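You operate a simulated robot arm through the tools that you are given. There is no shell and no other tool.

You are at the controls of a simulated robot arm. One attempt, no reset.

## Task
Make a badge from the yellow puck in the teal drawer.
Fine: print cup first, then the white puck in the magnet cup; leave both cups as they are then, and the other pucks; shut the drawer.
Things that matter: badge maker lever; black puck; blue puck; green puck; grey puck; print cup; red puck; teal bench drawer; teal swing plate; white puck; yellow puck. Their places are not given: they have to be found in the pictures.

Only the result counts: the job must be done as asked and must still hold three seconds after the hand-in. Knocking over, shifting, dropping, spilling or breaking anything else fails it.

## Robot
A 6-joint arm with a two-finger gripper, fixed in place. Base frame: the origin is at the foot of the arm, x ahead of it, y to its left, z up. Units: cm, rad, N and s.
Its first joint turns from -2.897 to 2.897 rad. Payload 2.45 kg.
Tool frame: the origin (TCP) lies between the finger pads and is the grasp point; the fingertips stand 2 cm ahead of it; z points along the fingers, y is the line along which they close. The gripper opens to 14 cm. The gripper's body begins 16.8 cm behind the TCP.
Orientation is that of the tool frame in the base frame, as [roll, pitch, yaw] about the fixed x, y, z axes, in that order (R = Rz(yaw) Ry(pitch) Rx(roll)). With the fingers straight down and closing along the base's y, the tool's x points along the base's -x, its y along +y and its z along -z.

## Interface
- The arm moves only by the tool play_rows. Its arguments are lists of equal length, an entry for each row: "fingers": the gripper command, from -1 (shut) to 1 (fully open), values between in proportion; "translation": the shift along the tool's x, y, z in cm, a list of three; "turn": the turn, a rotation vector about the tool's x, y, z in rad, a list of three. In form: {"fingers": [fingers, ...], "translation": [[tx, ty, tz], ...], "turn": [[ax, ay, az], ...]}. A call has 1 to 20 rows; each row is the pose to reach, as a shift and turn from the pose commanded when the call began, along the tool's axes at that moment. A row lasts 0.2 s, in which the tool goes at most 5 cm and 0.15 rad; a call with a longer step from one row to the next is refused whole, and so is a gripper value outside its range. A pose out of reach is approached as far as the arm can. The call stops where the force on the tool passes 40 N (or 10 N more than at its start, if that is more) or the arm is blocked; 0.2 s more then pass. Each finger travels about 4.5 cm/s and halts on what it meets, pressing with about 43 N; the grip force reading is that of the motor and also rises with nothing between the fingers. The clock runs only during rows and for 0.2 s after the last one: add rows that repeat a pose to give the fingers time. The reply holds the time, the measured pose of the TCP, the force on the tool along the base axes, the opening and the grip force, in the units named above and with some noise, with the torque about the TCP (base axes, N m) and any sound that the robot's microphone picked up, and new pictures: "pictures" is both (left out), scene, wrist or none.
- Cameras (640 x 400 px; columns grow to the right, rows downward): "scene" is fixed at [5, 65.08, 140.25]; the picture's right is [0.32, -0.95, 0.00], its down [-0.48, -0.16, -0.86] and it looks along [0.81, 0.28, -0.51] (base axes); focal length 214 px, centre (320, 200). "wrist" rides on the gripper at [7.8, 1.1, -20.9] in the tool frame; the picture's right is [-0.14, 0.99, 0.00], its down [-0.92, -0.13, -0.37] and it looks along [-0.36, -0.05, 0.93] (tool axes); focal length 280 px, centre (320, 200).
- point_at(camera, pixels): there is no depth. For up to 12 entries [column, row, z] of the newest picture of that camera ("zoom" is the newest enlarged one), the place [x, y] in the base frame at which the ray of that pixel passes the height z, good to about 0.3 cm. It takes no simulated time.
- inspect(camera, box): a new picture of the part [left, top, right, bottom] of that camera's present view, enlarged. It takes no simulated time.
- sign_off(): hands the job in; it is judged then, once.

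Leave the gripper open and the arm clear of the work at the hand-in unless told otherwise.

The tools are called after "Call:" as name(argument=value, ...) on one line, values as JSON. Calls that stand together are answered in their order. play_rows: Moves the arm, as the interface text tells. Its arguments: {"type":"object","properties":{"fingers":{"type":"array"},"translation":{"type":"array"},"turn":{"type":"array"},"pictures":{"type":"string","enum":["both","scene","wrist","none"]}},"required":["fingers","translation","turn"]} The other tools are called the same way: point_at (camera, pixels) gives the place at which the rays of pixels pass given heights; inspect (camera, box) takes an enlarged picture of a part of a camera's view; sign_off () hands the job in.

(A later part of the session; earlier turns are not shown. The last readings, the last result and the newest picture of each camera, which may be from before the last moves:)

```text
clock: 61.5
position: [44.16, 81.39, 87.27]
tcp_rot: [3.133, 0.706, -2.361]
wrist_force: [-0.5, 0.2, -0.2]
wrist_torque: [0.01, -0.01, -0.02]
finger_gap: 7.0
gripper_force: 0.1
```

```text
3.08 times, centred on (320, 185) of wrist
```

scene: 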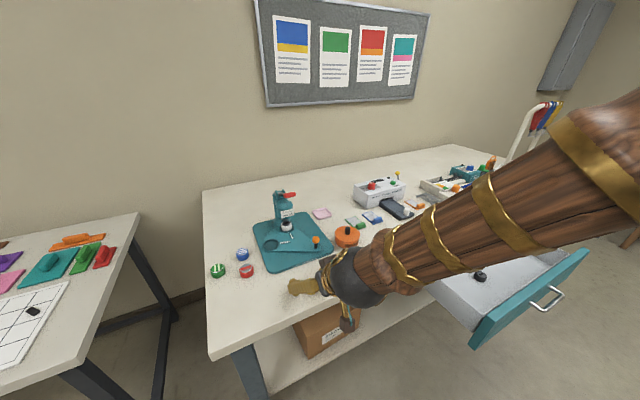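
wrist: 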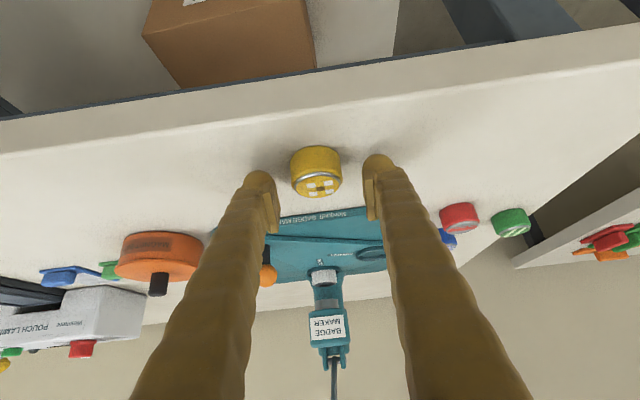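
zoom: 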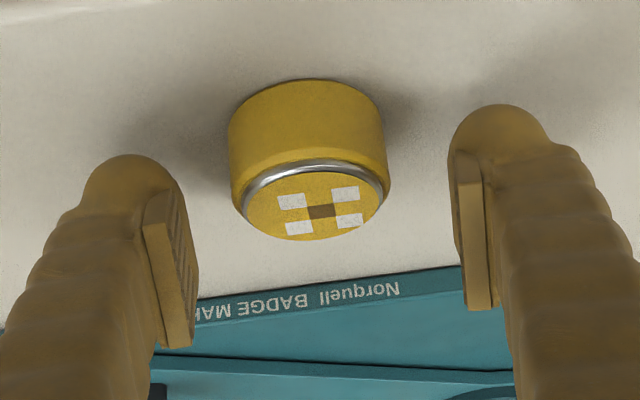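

Aligned. I'll lower 0.75 cm straight down and close on the puck.

Call:
play_rows(fingers=[0, 0, 0, -0.15, -0.3, -0.45, -0.6, -0.8, -1, -1, -1], translation=[[0.25, 0, 0.28], [0.49, 0, 0.57], [0.49, 0, 0.57], [0.49, 0, 0.57], [0.49, 0, 0.57], [0.49, 0, 0.57], [0.49, 0, 0.57], [0.49, 0, 0.57], [0.49, 0, 0.57], [0.49, 0, 0.57], [0.49, 0, 0.57]], turn=[[0, 0, 0], [0, 0, 0], [0, 0, 0], [0, 0, 0], [0, 0, 0], [0, 0, 0], [0, 0, 0], [0, 0, 0], [0, 0, 0], [0, 0, 0], [0, 0, 0]])

Call:
inspect(camera="wrist", box=[220, 120, 420, 250])

```text
clock: 63.9
position: [44.14, 81.3, 86.57]
tcp_rot: [3.134, 0.706, -2.361]
wrist_force: [-0.6, 0.7, 0.2]
wrist_torque: [-0.01, 0.01, -0.02]
finger_gap: 3.86
gripper_force: 43.1
```

scene: 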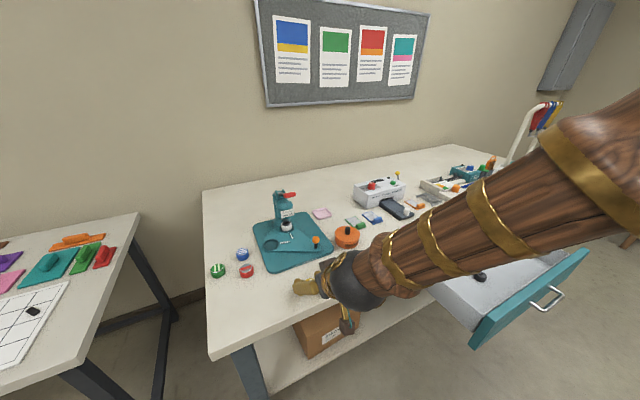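
wrist: 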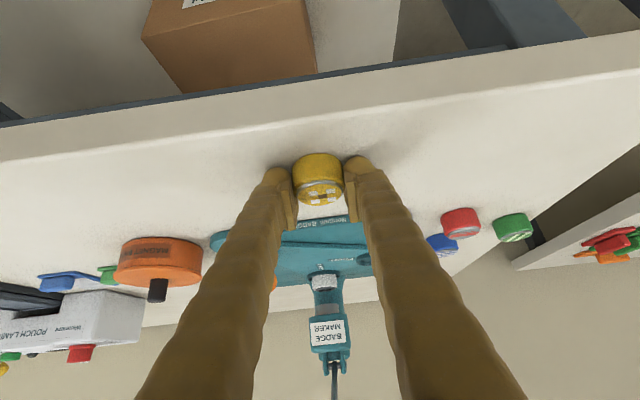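

```text
3.08 times, centred on (320, 185) of wrist
```

zoom: 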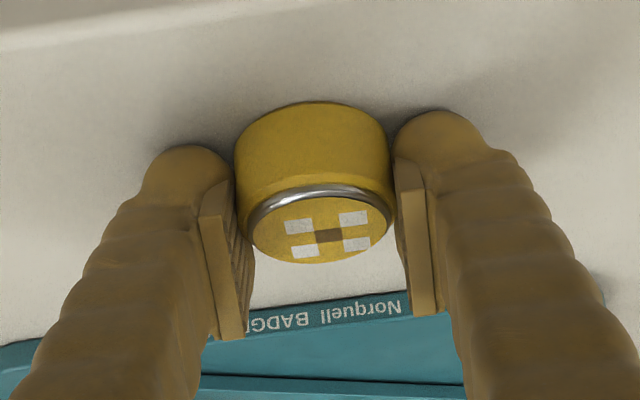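

The pads now cover the puck's upper side. A slow test lift of 2 cm.

Call:
play_rows(fingers=[-1, -1, -1, -1, -1, -1], translation=[[-0.26, 0, -0.3], [-0.52, 0, -0.61], [-0.78, 0, -0.91], [-1.04, 0, -1.22], [-1.3, 0, -1.52], [-1.3, 0, -1.52]], turn=[[0, 0, 0], [0, 0, 0], [0, 0, 0], [0, 0, 0], [0, 0, 0], [0, 0, 0]])

Call:
inspect(camera="wrist", box=[220, 120, 420, 250])

```text
clock: 65.3
position: [44.1, 81.46, 88.62]
tcp_rot: [3.135, 0.706, -2.359]
wrist_force: [-0.4, 0.3, -0.2]
wrist_torque: [0.01, -0.01, 0.01]
finger_gap: 3.88
gripper_force: 43.5
```

scene: 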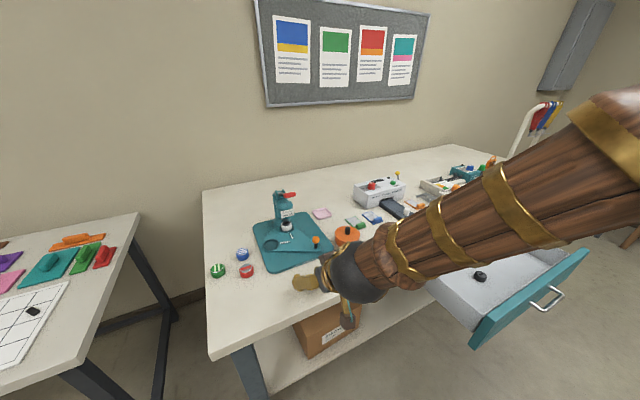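
wrist: 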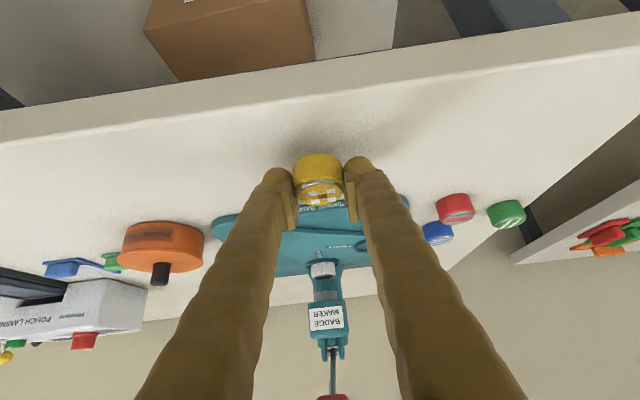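

```text
3.08 times, centred on (320, 185) of wrist
```

zoom: 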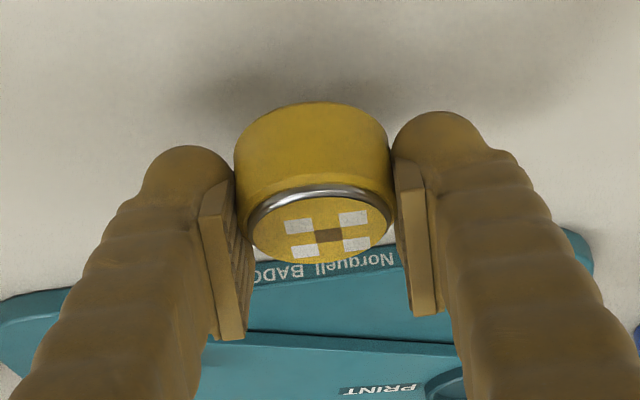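

The puck is held level. Measuring its centre relative to the TCP for accurate placing.

Call:
point_at(camera="zoom", pixels=[[317, 226, 88.5], [317, 226, 88.75], [317, 226, 89], [243, 226, 88.5], [393, 218, 88.5], [312, 105, 86.15], [318, 187, 88.75], [320, 264, 88.75]])

```text
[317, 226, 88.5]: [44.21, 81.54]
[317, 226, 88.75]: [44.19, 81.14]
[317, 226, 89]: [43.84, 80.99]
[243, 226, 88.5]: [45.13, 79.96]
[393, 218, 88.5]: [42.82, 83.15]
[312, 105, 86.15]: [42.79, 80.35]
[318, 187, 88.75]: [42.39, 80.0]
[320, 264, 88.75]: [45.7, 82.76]
```

The puck centre matches the TCP within about 0.2 cm, its bottom 2.5 cm below the TCP. I'll raise it to z≈97 and carry it above the print cup.

Call:
play_rows(fingers=[-1, -1, -1, -1, -1, -1, -1, -1, -1, -1, -1], translation=[[-1.0, 0, -1.2], [-2.8, 0, -3.2], [-4.6, 0, -5.3], [-5.46, 0, -6.38], [-7.1, 0.6, -4.98], [-9.55, 1.5, -2.89], [-12.3, 2.5, -0.53], [-15.3, 3.6, 2.0], [-18.1, 4.7, 4.45], [-20.6, 5.6, 6.54], [-21.81, 6.05, 7.59]], turn=[[0, 0, 0], [0, 0, 0], [0, 0, 0], [0, 0, 0], [0, 0, 0], [0, 0, 0], [0, 0, 0], [0, 0, 0], [0, 0, 0], [0, 0, 0], [0, 0, 0]])

Call:
inspect(camera="wrist", box=[220, 50, 420, 230])

Call:
inspect(camera="scene", box=[240, 185, 330, 275])

```text
clock: 67.7
position: [55.12, 100.92, 96.9]
tcp_rot: [3.136, 0.705, -2.359]
wrist_force: [0.7, 0.9, -0.7]
wrist_torque: [-0.02, -0.01, 0.02]
finger_gap: 3.86
gripper_force: 42.5
```

scene: 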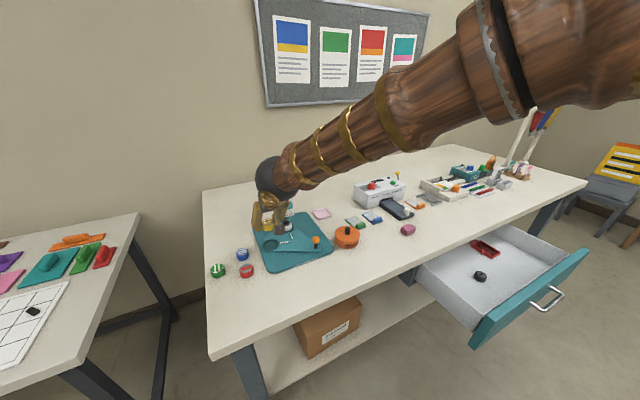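
wrist: 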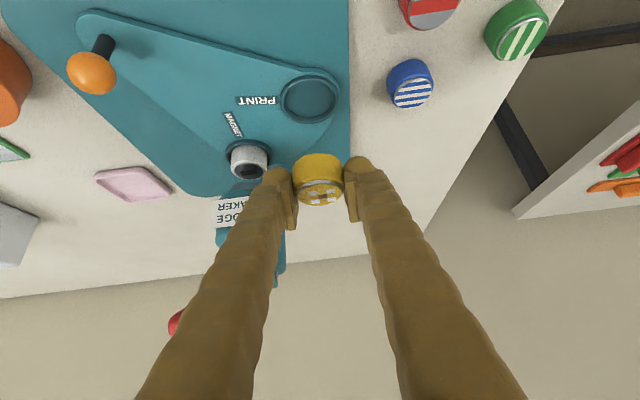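

```text
2.22 times, centred on (320, 140) of wrist
```

zoom: 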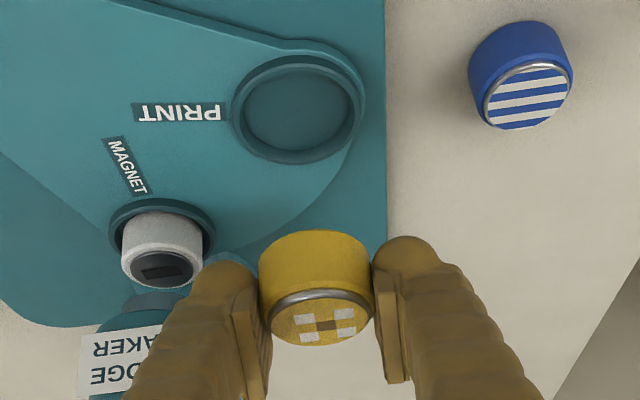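

```text
4.44 times, centred on (285, 230) of scene
```

zoom: 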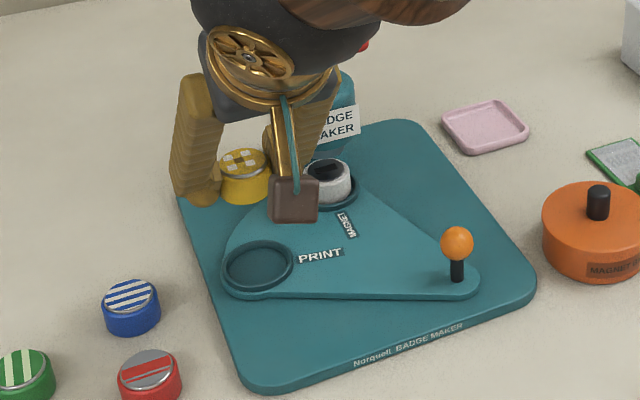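

Call:
point_at(camera="wrist", pixels=[[310.8, 99.5, 86], [310.8, 99.5, 86.5], [310.8, 99.5, 87], [280.8, 101, 86.5], [340.7, 98, 86.5], [310.8, 75, 86.5], [310.8, 124, 86.5], [320, 185, 97]])

Call:
point_at(camera="scene", pixels=[[271, 244.8, 86.3], [271, 244.8, 86.6], [262.9, 244.7, 86.5], [279.1, 244.8, 86.5], [271, 239.3, 86.5], [271, 250.2, 86.5]])

```text
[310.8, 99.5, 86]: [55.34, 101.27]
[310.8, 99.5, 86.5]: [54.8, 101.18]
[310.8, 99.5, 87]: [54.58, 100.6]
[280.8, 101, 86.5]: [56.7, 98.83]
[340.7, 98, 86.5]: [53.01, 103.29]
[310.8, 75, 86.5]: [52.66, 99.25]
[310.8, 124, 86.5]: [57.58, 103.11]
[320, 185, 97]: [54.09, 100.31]
```

```text
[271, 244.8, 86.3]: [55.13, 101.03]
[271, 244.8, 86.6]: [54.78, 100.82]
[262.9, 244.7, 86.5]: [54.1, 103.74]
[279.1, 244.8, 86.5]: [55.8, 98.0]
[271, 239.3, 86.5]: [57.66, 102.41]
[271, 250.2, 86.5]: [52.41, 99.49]
```

The print cup centre estimates agree at about (54.97,101.0). I'm within 0.2 cm. Descending vertically to z≈90.3 and checking again.

Call:
play_rows(fingers=[-1, -1, -1, -1, -1], translation=[[1.0, 0.15, 1.2], [2.1, 0.15, 2.4], [3.2, 0.15, 3.7], [4.29, 0.15, 5.02], [4.29, 0.15, 5.02]], turn=[[0, 0, 0], [0, 0, 0], [0, 0, 0], [0, 0, 0], [0, 0, 0]])

Call:
inspect(camera="wrist", box=[230, 80, 410, 240])

Call:
inspect(camera="scene", box=[245, 200, 315, 265])

```text
clock: 68.9
position: [55.0, 100.99, 90.36]
tcp_rot: [3.135, 0.705, -2.361]
wrist_force: [-0.1, 0.4, -0.8]
wrist_torque: [0.0, 0.01, 0.0]
finger_gap: 3.85
gripper_force: 43.3
```

scene: 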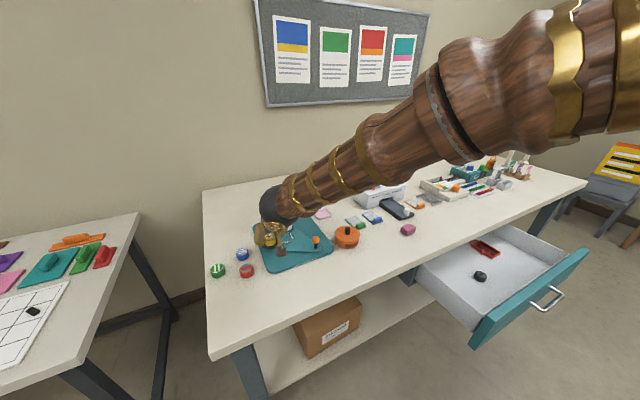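
wrist: 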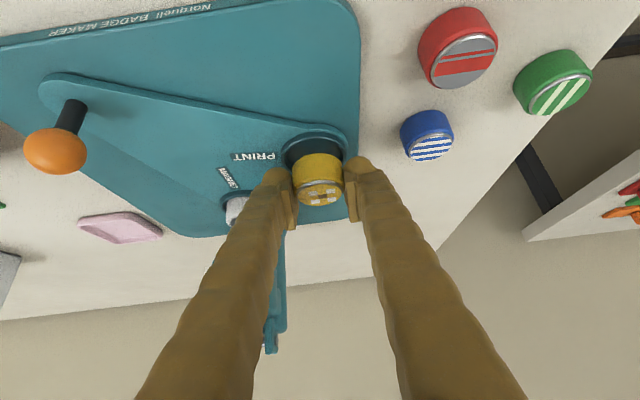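

```text
2.50 times, centred on (320, 160) of wrist
```

zoom: 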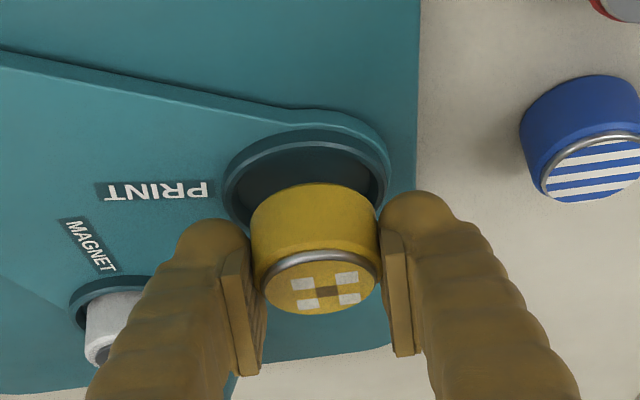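

```text
6.15 times, centred on (280, 232) of scene
```

zoom: 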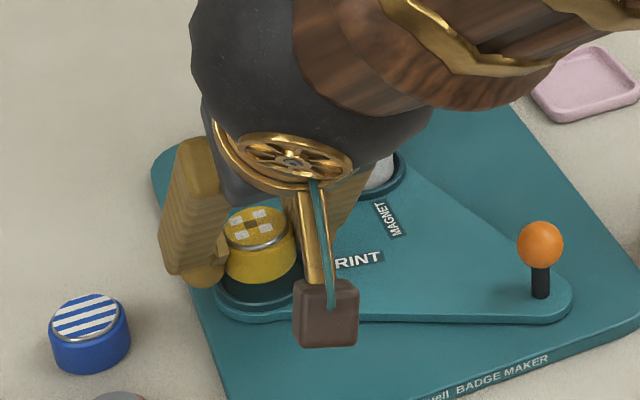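

Call:
point_at(camera="wrist", pixels=[[314.4, 132, 86.5], [280.8, 152, 86.5], [348, 148, 86.5], [316.8, 153.6, 87.9], [292, 163, 87.9], [344, 160, 87.9], [318.5, 192, 90.5], [314.4, 137.5, 86.3]])

Call:
inspect(camera="wrist", box=[270, 115, 370, 215])

Call:
inspect(camera="scene", box=[255, 225, 295, 255])

```text
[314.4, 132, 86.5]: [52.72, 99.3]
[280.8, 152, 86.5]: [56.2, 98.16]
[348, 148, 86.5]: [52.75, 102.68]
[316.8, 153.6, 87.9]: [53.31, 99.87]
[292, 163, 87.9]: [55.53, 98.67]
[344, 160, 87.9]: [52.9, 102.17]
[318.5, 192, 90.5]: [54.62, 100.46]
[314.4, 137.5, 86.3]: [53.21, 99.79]
```

```text
4.00 times, centred on (320, 165) of wrist
```

zoom: 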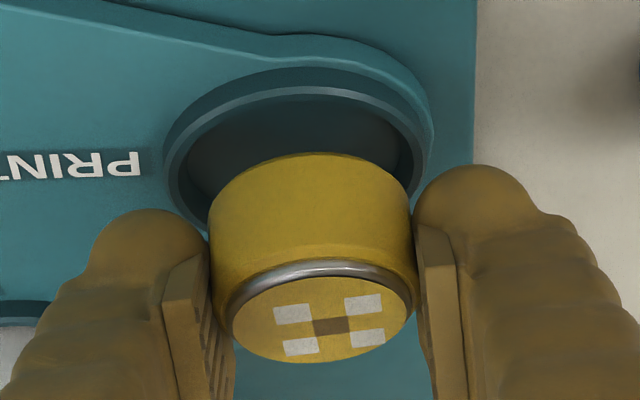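

```text
13.33 times, centred on (275, 240) of scene
```

zoom: 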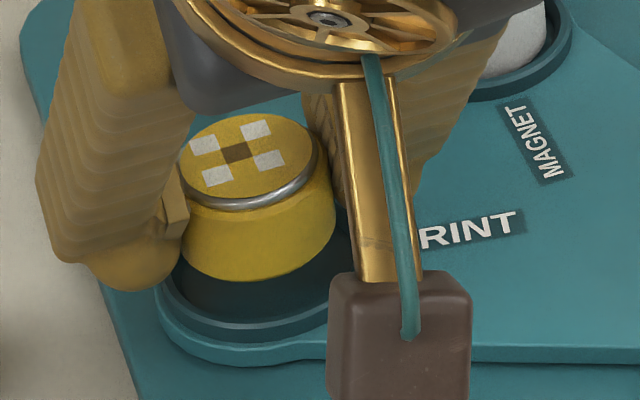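

The puck needs a nudge of about 0.18 cm right-to-left in v and 0.15 cm outward. I'll apply that while lowering to z≈89.0, where the puck bottom reaches the rim level.

Call:
play_rows(fingers=[-1, -1, -1, -1, -1], translation=[[-0.1, -0.18, 0.1], [0.2, -0.18, 0.45], [0.5, -0.18, 0.8], [0.77, -0.18, 1.13], [0.77, -0.18, 1.13]], turn=[[0, 0, 0], [0, 0, 0], [0, 0, 0], [0, 0, 0], [0, 0, 0]])

Call:
inspect(camera="wrist", box=[270, 115, 370, 215])

Call:
inspect(camera="scene", box=[255, 225, 295, 255])

```text
clock: 70.1
position: [55.18, 100.99, 88.89]
tcp_rot: [3.134, 0.704, -2.359]
wrist_force: [-0.1, -1.6, 9.2]
wrist_torque: [-0.24, -0.21, -0.05]
finger_gap: 3.87
gripper_force: 43.1
```

scene: 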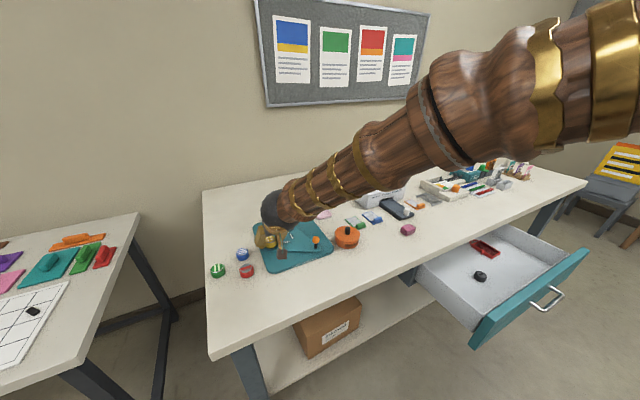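
wrist: 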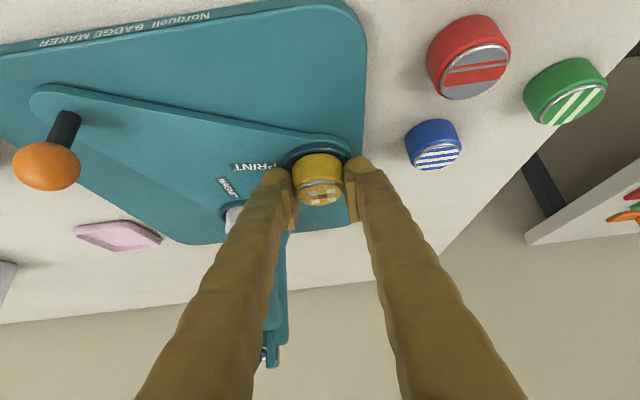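

```text
4.00 times, centred on (320, 165) of wrist
```

zoom: 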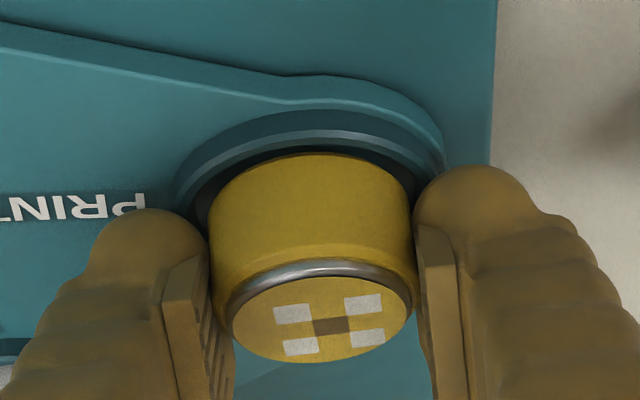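

```text
13.33 times, centred on (275, 240) of scene
```

zoom: 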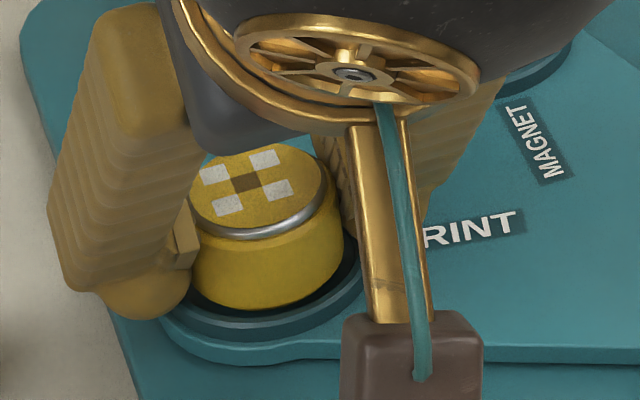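

There's light contact (9 N). Checking the puck-versus-ring alignment once more before releasing.

Call:
point_at(camera="wrist", pixels=[[316.3, 142.3, 86.5], [317.5, 153.3, 86.4], [316.5, 148, 86.5], [284, 165, 86.5], [350, 158, 86.5], [292.3, 167, 86.4], [343.2, 164, 86.4]])

Call:
point_at(camera="scene", pixels=[[271, 240.5, 86.5], [269.5, 238.3, 89], [269.5, 238.3, 89.2], [270.4, 248.2, 86.4], [270, 251.5, 86]])

```text
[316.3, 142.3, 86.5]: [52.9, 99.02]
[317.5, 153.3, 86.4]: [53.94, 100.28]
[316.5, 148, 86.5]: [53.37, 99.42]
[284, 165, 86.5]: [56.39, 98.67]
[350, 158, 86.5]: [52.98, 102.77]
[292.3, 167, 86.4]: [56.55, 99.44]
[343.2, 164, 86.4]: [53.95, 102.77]
```

```text
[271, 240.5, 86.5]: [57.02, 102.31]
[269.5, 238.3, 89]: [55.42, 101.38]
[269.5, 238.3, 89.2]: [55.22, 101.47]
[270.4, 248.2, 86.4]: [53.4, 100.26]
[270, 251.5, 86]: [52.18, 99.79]
```

Alignment is within about 0.25 cm, against 0.4 cm clearance. I'll release gently by opening to about 5 cm and look.

Call:
play_rows(fingers=[-0.43, -0.4, -0.36, -0.32, -0.28, -0.28], translation=[[0, 0, 0], [0, 0, 0], [0, 0, 0], [0, 0, 0], [0, 0, 0], [0, 0, 0]], turn=[[0, 0, 0], [0, 0, 0], [0, 0, 0], [0, 0, 0], [0, 0, 0], [0, 0, 0]])

Call:
inspect(camera="wrist", box=[270, 115, 370, 215])

Call:
inspect(camera="scene", box=[255, 225, 295, 255])

```text
clock: 71.5
position: [55.12, 100.97, 88.89]
tcp_rot: [3.135, 0.702, -2.361]
wrist_force: [-0.6, 0.1, 0.3]
wrist_torque: [-0.02, -0.01, -0.01]
finger_gap: 5.03
gripper_force: 0.1
```

scene: 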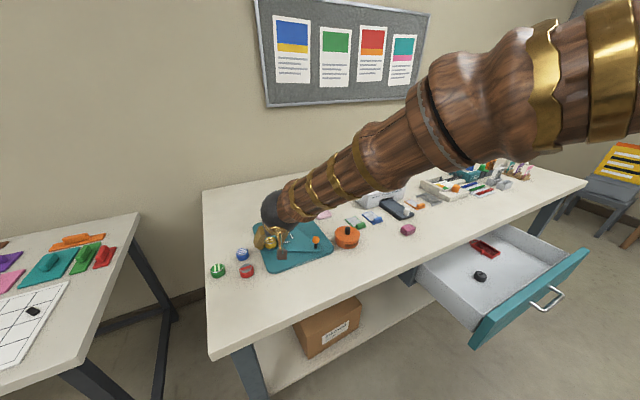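
wrist: 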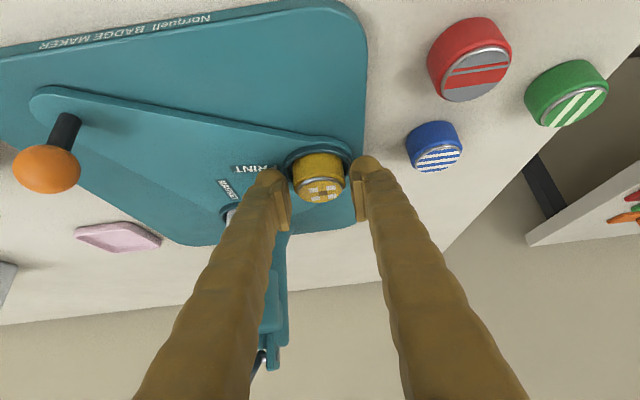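

```text
4.00 times, centred on (320, 165) of wrist
```

zoom: 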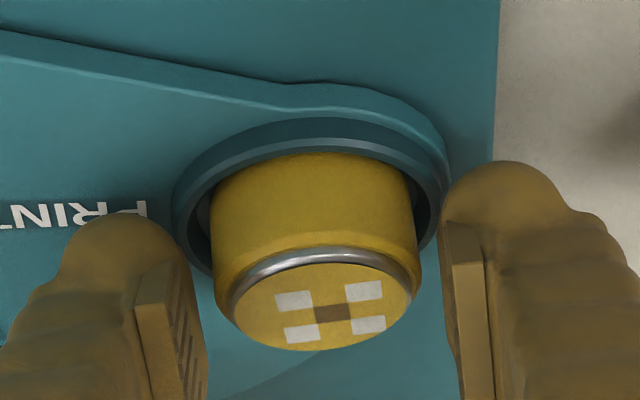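

```text
13.33 times, centred on (275, 240) of scene
```

zoom: 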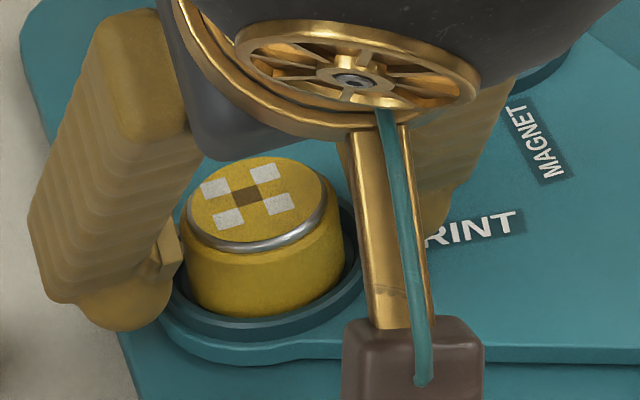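

The yellow puck dropped flat into the print cup. I'll open a bit more and back off along the finger axis.

Call:
play_rows(fingers=[-0.1, 0.0, 0.0, 0.0, 0.0, 0.0, 0.0, 0.0], translation=[[0, 0, 0], [0, 0, 0], [0, 0, -0.5], [0, 0, -2], [0, 0, -5], [0, 0, -9], [0, 0, -12], [0, 0, -14]], turn=[[0, 0, 0], [0, 0, 0], [0, 0, 0], [0, 0, 0], [0, 0, 0], [0, 0, 0], [0, 0, 0], [0, 0, 0]])

Call:
inspect(camera="wrist", box=[200, 100, 440, 300])

Call:
inspect(camera="scene", box=[240, 185, 330, 275])

```text
clock: 73.3
position: [48.73, 94.54, 99.59]
tcp_rot: [3.137, 0.703, -2.36]
wrist_force: [0.0, 0.4, 0.0]
wrist_torque: [0.01, 0.0, -0.02]
finger_gap: 6.99
gripper_force: 0.1
```

scene: 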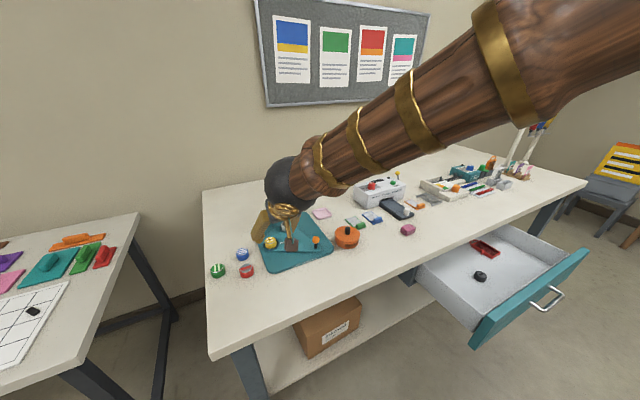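
wrist: 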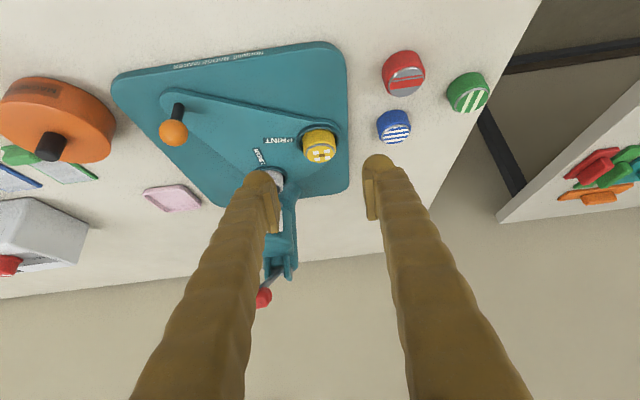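

```text
2.00 times, centred on (320, 200) of wrist
```

zoom: 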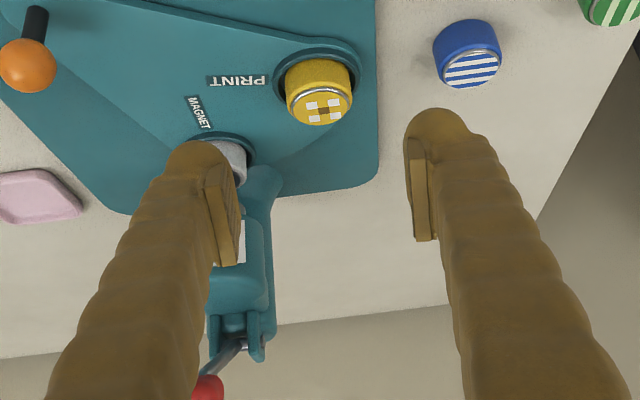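

```text
4.44 times, centred on (285, 230) of scene
```

zoom: 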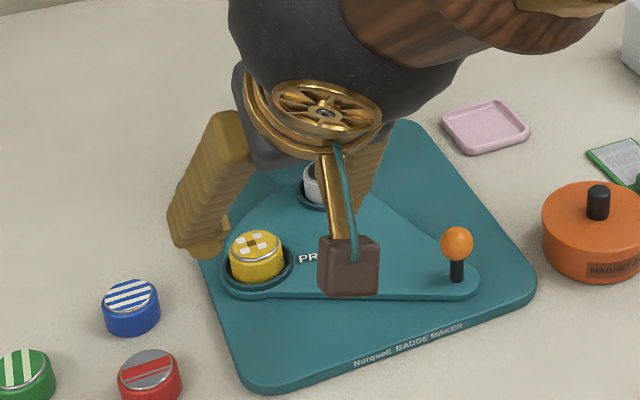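

The yellow puck is seated in the print cup. Next is the swing plate: I'll move to the orange knob and set the fingers astride it, so I can push it and learn where the plate pivots.

Call:
play_rows(fingers=[-0.1, -0.2, -0.25, -0.25, -0.25], translation=[[1.2, -3, 0], [2.5, -6.5, 0.1], [3.8, -10, 0.2], [5.0, -13, 0.26], [5.72, -14.3, 0.26]], turn=[[0, 0, 0], [0, 0, 0], [0, 0, 0], [0, 0, 0], [0, 0, 0]])

Call:
inspect(camera="wrist", box=[220, 80, 420, 230])

```text
clock: 74.5
position: [55.95, 81.5, 95.59]
tcp_rot: [3.136, 0.705, -2.359]
wrist_force: [-0.4, 0.7, 0.4]
wrist_torque: [-0.02, -0.01, 0.01]
finger_gap: 5.25
gripper_force: 0.1
```

scene: 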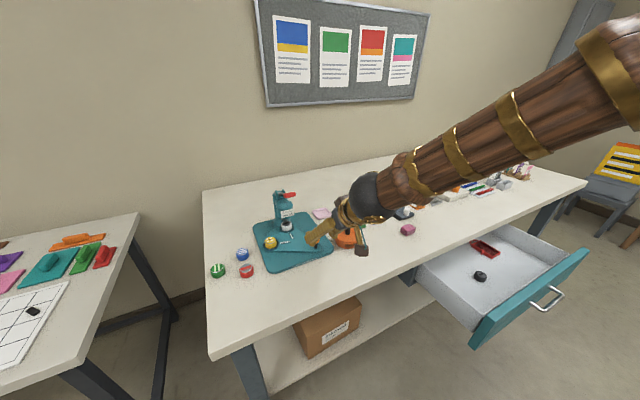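
wrist: 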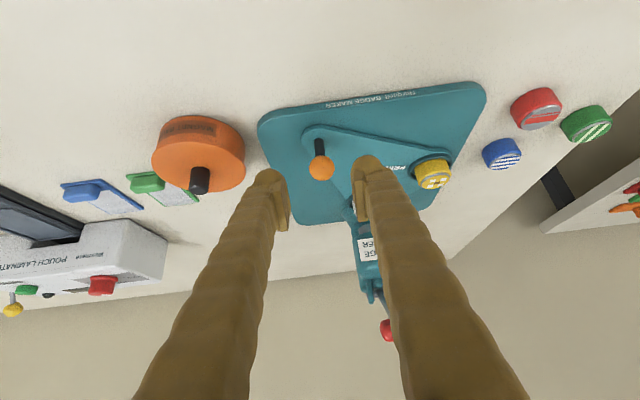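

```text
2.67 times, centred on (320, 155) of wrist
```

zoom: 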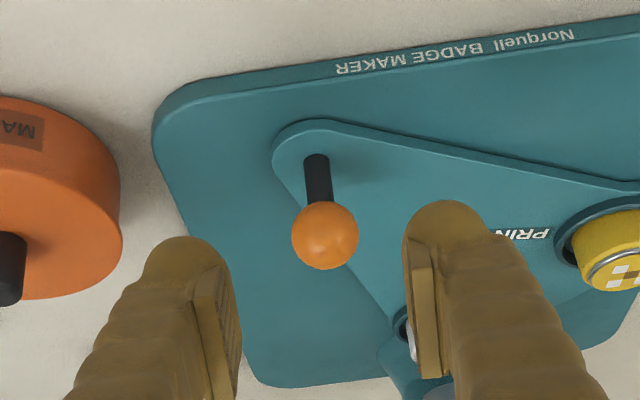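

The knob's ball is between the fingers at (322,167). I'll check the orange pot's clearance and the knob position before advancing.

Call:
point_at(camera="wrist", pixels=[[320.8, 168, 89], [320.8, 168, 89.5], [320.8, 168, 90], [320, 140, 86], [245, 160, 87], [245, 160, 85], [199, 145, 89]])

Call:
point_at(camera="scene", pixels=[[334, 238, 87], [347, 238, 87], [347, 246, 84.2]])

```text
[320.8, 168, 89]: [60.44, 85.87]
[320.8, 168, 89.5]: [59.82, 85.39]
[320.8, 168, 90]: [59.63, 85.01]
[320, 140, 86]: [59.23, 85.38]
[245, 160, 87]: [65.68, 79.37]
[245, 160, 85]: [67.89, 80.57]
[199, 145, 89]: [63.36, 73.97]
```

```text
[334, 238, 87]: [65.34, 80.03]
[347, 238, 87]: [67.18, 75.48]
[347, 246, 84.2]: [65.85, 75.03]
```

The pot is 3–4 cm clear of the finger. I'll advance 8 cm along the finger axis so the ball sits between the pads.

Call:
play_rows(fingers=[-0.25, -0.25, -0.25, -0.25, -0.25], translation=[[0, 0, 2], [0, 0, 4], [0, 0, 6], [0, 0, 8], [0, 0, 8]], turn=[[0, 0, 0], [0, 0, 0], [0, 0, 0], [0, 0, 0], [0, 0, 0]])

Call:
inspect(camera="wrist", box=[220, 100, 420, 250])

```text
clock: 75.7
position: [59.71, 85.03, 89.58]
tcp_rot: [3.135, 0.706, -2.361]
wrist_force: [0.0, -0.2, -0.3]
wrist_torque: [0.03, 0.01, 0.0]
finger_gap: 5.25
gripper_force: 0.1
```

scene: 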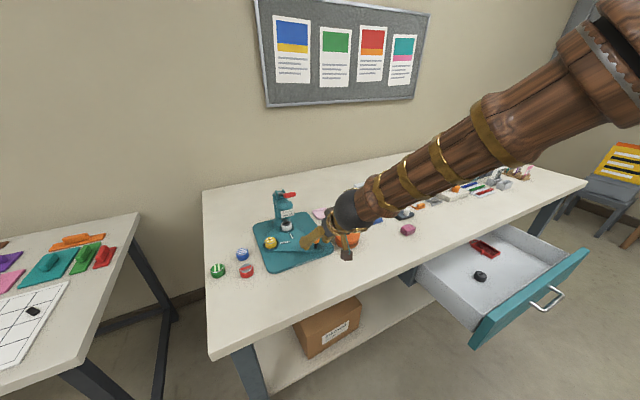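
wrist: 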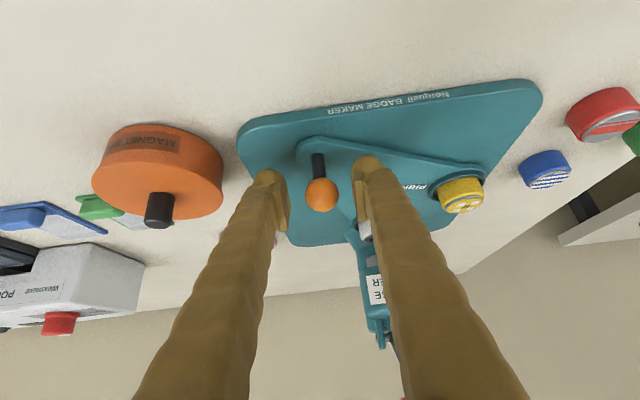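

```text
2.67 times, centred on (320, 175) of wrist
```

zoom: 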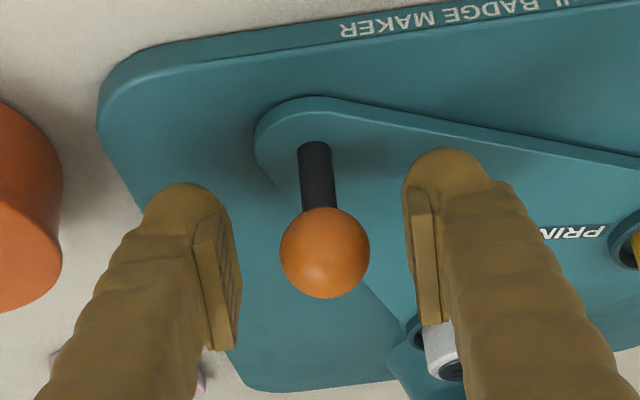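

The ball is centred between the pads. I'll narrow the gap to 3.3 cm and push a short way along the expected arc (toward the robot and left) to test the pivot.

Call:
play_rows(fingers=[-0.4, -0.53, -0.53, -0.53, -0.53, -0.53, -0.53], translation=[[0, 0, 0], [0, 0, 0], [0.25, 0.4, -0.22], [0.52, 0.8, -0.44], [0.78, 1.2, -0.66], [1.04, 1.6, -0.88], [1.04, 1.6, -0.88]], turn=[[0, 0, 0], [0, 0, 0], [0, 0, 0], [0, 0, 0], [0, 0, 0], [0, 0, 0], [0, 0, 0]])

Call:
inspect(camera="wrist", box=[220, 100, 420, 250])

Call:
inspect(camera="scene", box=[240, 185, 350, 275])

```text
clock: 77.3
position: [57.5, 85.17, 89.51]
tcp_rot: [3.136, 0.705, -2.359]
wrist_force: [-0.4, -0.3, -0.3]
wrist_torque: [-0.02, 0.0, 0.02]
finger_gap: 3.28
gripper_force: 0.1
```

scene: 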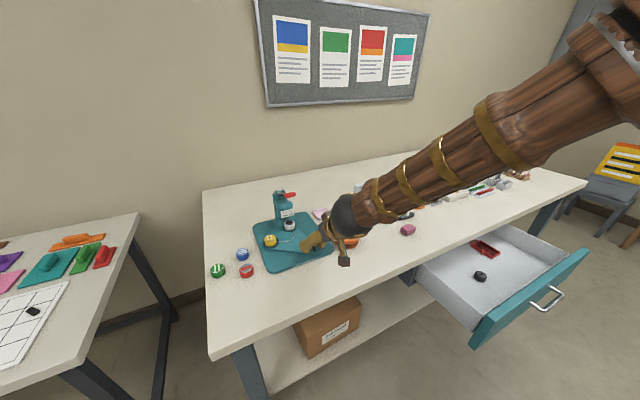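
wrist: 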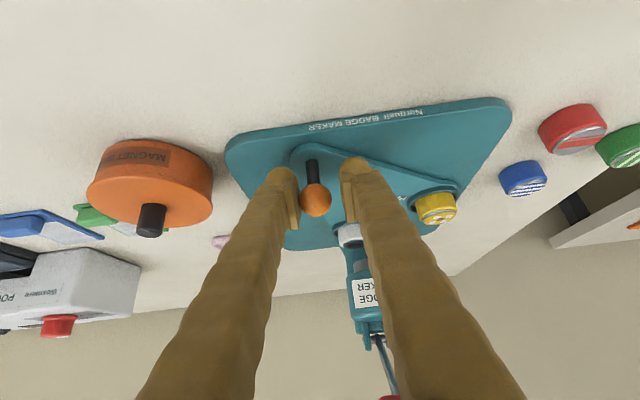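

```text
2.67 times, centred on (320, 175) of wrist
```

zoom: 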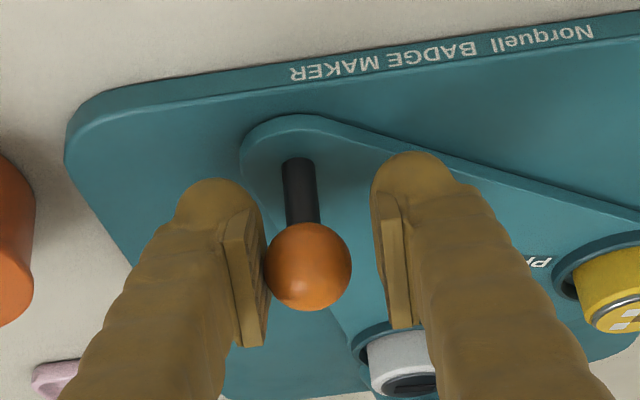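

```text
4.44 times, centred on (295, 230) of scene
```

zoom: 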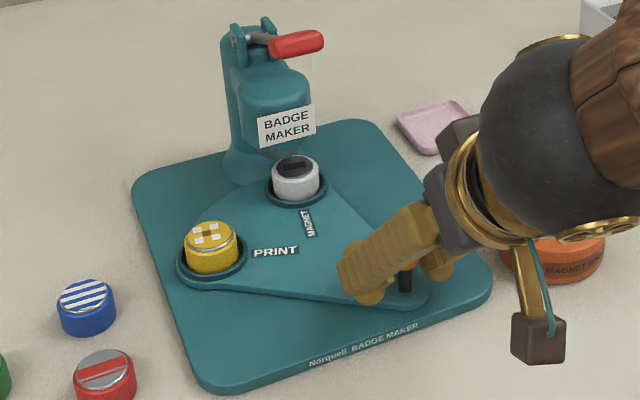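

The plate turns with almost no force; the knob follows the fingers, so the pivot lies between knob and cups as estimated (around u=108.9, v=24.3). I'll continue along the arc in slow steps.

Call:
play_rows(fingers=[-0.53, -0.53, -0.53, -0.53, -0.53, -0.53, -0.53, -0.53], translation=[[0.13, 0.6, -0.11], [0.27, 1.25, -0.23], [0.4, 1.9, -0.34], [0.5, 2.5, -0.43], [0.6, 3.1, -0.51], [0.7, 3.7, -0.6], [0.8, 4.23, -0.68], [0.8, 4.23, -0.68]], turn=[[0, 0, 0], [0, 0, 0], [0, 0, 0], [0, 0, 0], [0, 0, 0], [0, 0, 0], [0, 0, 0], [0, 0, 0]])

Call:
inspect(camera="wrist", box=[220, 100, 420, 250])

Call:
inspect(camera="scene", box=[240, 185, 350, 275])

```text
clock: 79.1
position: [53.67, 87.55, 89.48]
tcp_rot: [3.135, 0.705, -2.361]
wrist_force: [0.3, -1.0, -0.3]
wrist_torque: [0.0, -0.02, 0.02]
finger_gap: 3.26
gripper_force: 0.1
```

scene: 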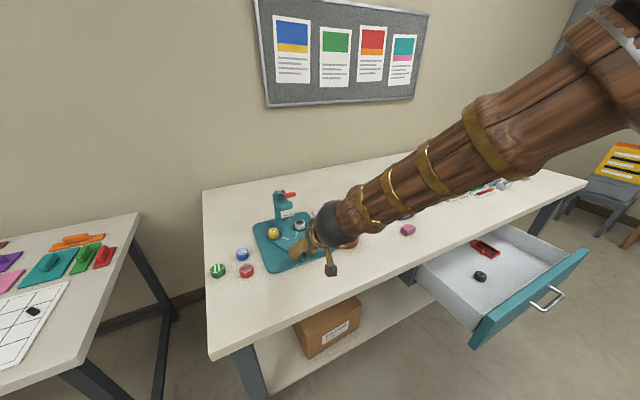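
wrist: 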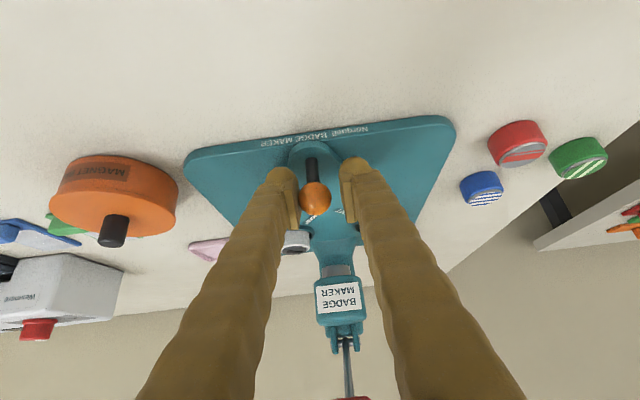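

```text
2.67 times, centred on (320, 175) of wrist
```

zoom: 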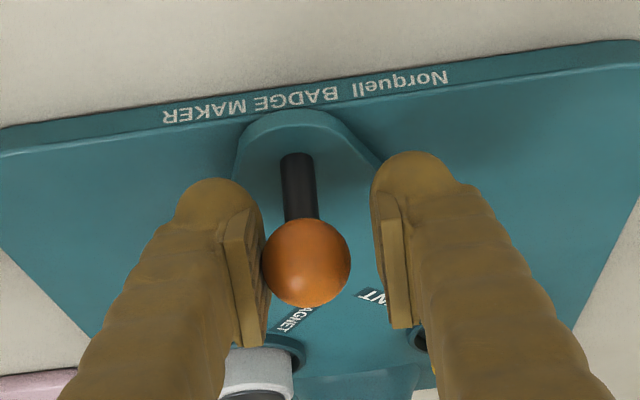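

```text
4.44 times, centred on (295, 230) of scene
```

zoom: 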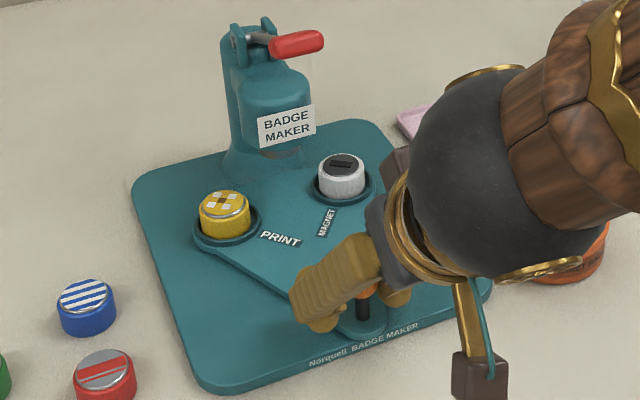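

Plate now at mid-swing, both pucks sitting in their cups. Continuing along the arc.

Call:
play_rows(fingers=[-0.53, -0.53, -0.53, -0.53, -0.53, -0.53, -0.53, -0.53, -0.53], translation=[[0, 0.6, 0], [-0.02, 1.2, 0.02], [-0.04, 1.75, 0.03], [-0.06, 2.2, 0.05], [-0.2, 2.8, 0.17], [-0.33, 3.4, 0.28], [-0.47, 4.0, 0.4], [-0.6, 4.47, 0.51], [-0.6, 4.47, 0.51]], turn=[[0, 0, 0], [0, 0, 0], [0, 0, 0], [0, 0, 0], [0, 0, 0], [0, 0, 0], [0, 0, 0], [0, 0, 0], [0, 0, 0]])

Call:
inspect(camera="wrist", box=[220, 100, 420, 250])

Call:
inspect(camera="scene", box=[240, 185, 350, 275])

```text
clock: 81.1
position: [51.14, 91.29, 89.64]
tcp_rot: [3.135, 0.706, -2.361]
wrist_force: [0.0, 0.3, -0.3]
wrist_torque: [-0.02, -0.01, -0.02]
finger_gap: 3.27
gripper_force: 0.1
```

scene: 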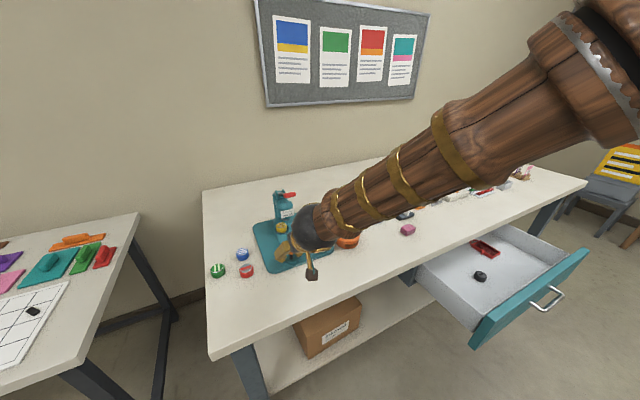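
wrist: 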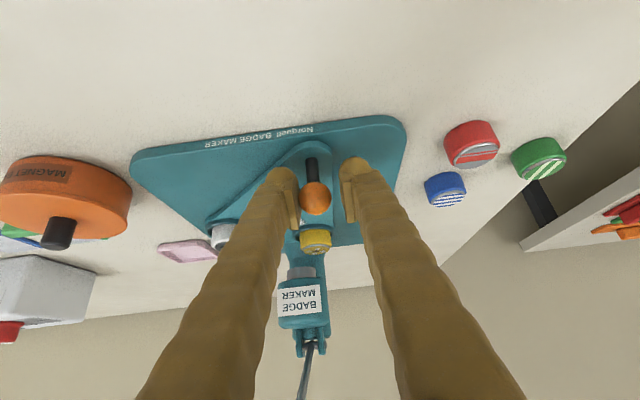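

```text
2.67 times, centred on (320, 175) of wrist
```

zoom: 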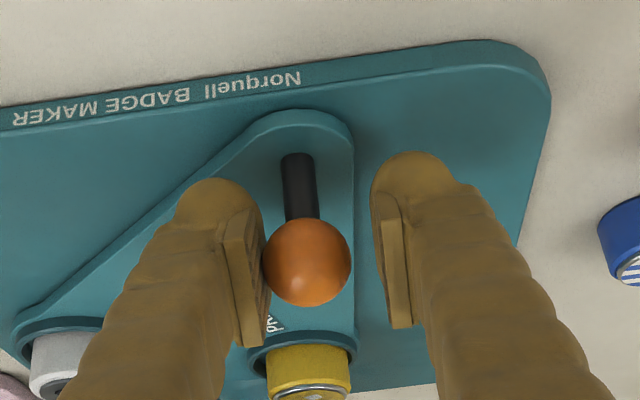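

```text
4.44 times, centred on (295, 230) of scene
```

zoom: 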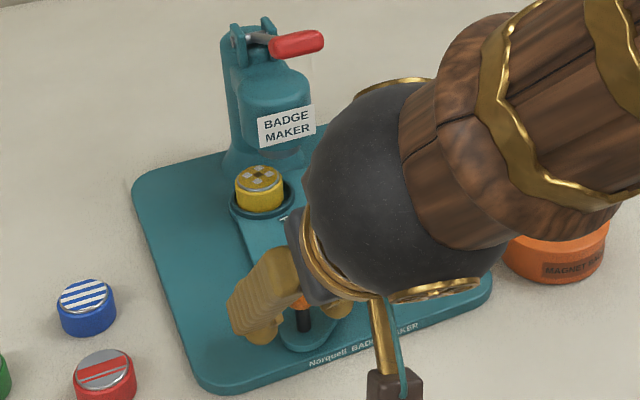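

Close to the end of the swing. Moving on slowly to where the print cup should be under the press head.

Call:
play_rows(fingers=[-0.53, -0.53, -0.53, -0.53, -0.53, -0.53], translation=[[-0.18, 0.5, 0.15], [-0.36, 1.0, 0.3], [-0.55, 1.35, 0.46], [-0.74, 1.7, 0.62], [-0.93, 2.04, 0.79], [-0.93, 2.04, 0.79]], turn=[[0, 0, 0], [0, 0, 0], [0, 0, 0], [0, 0, 0], [0, 0, 0], [0, 0, 0]])

Call:
inspect(camera="wrist", box=[200, 120, 420, 320])

Call:
inspect(camera="scene", box=[240, 185, 350, 275])

```text
clock: 82.5
position: [50.56, 93.61, 89.51]
tcp_rot: [3.136, 0.704, -2.359]
wrist_force: [1.8, -5.8, -1.5]
wrist_torque: [0.07, 0.03, -0.08]
finger_gap: 3.58
gripper_force: 2.1
```

scene: 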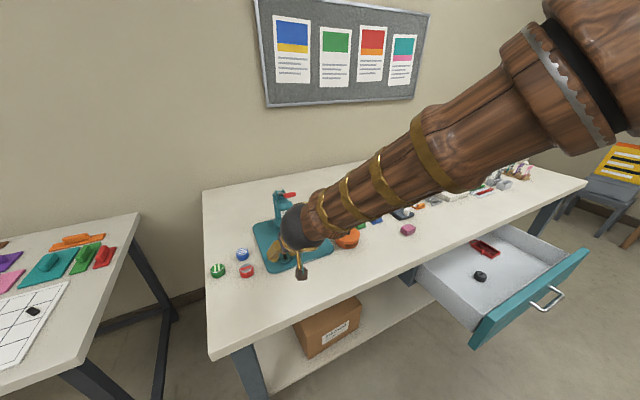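
wrist: 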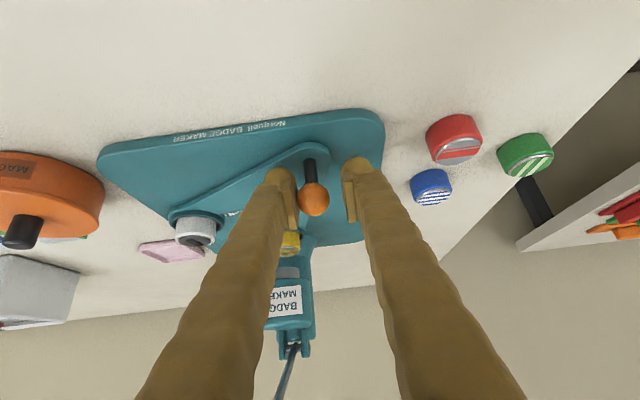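

```text
2.00 times, centred on (310, 220) of wrist
```

zoom: 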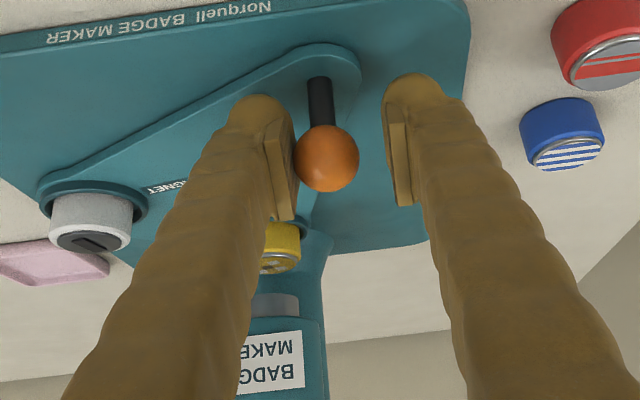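

```text
4.44 times, centred on (295, 230) of scene
```

zoom: 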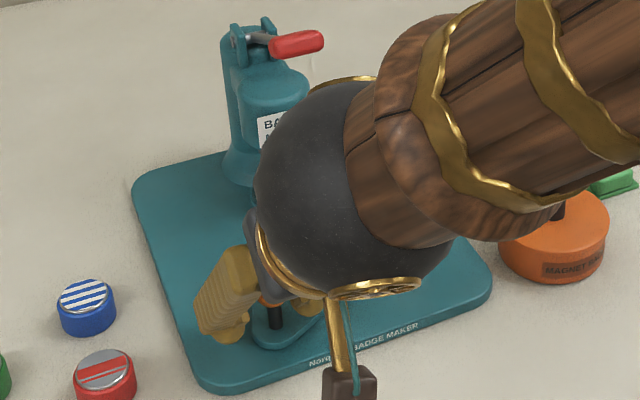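

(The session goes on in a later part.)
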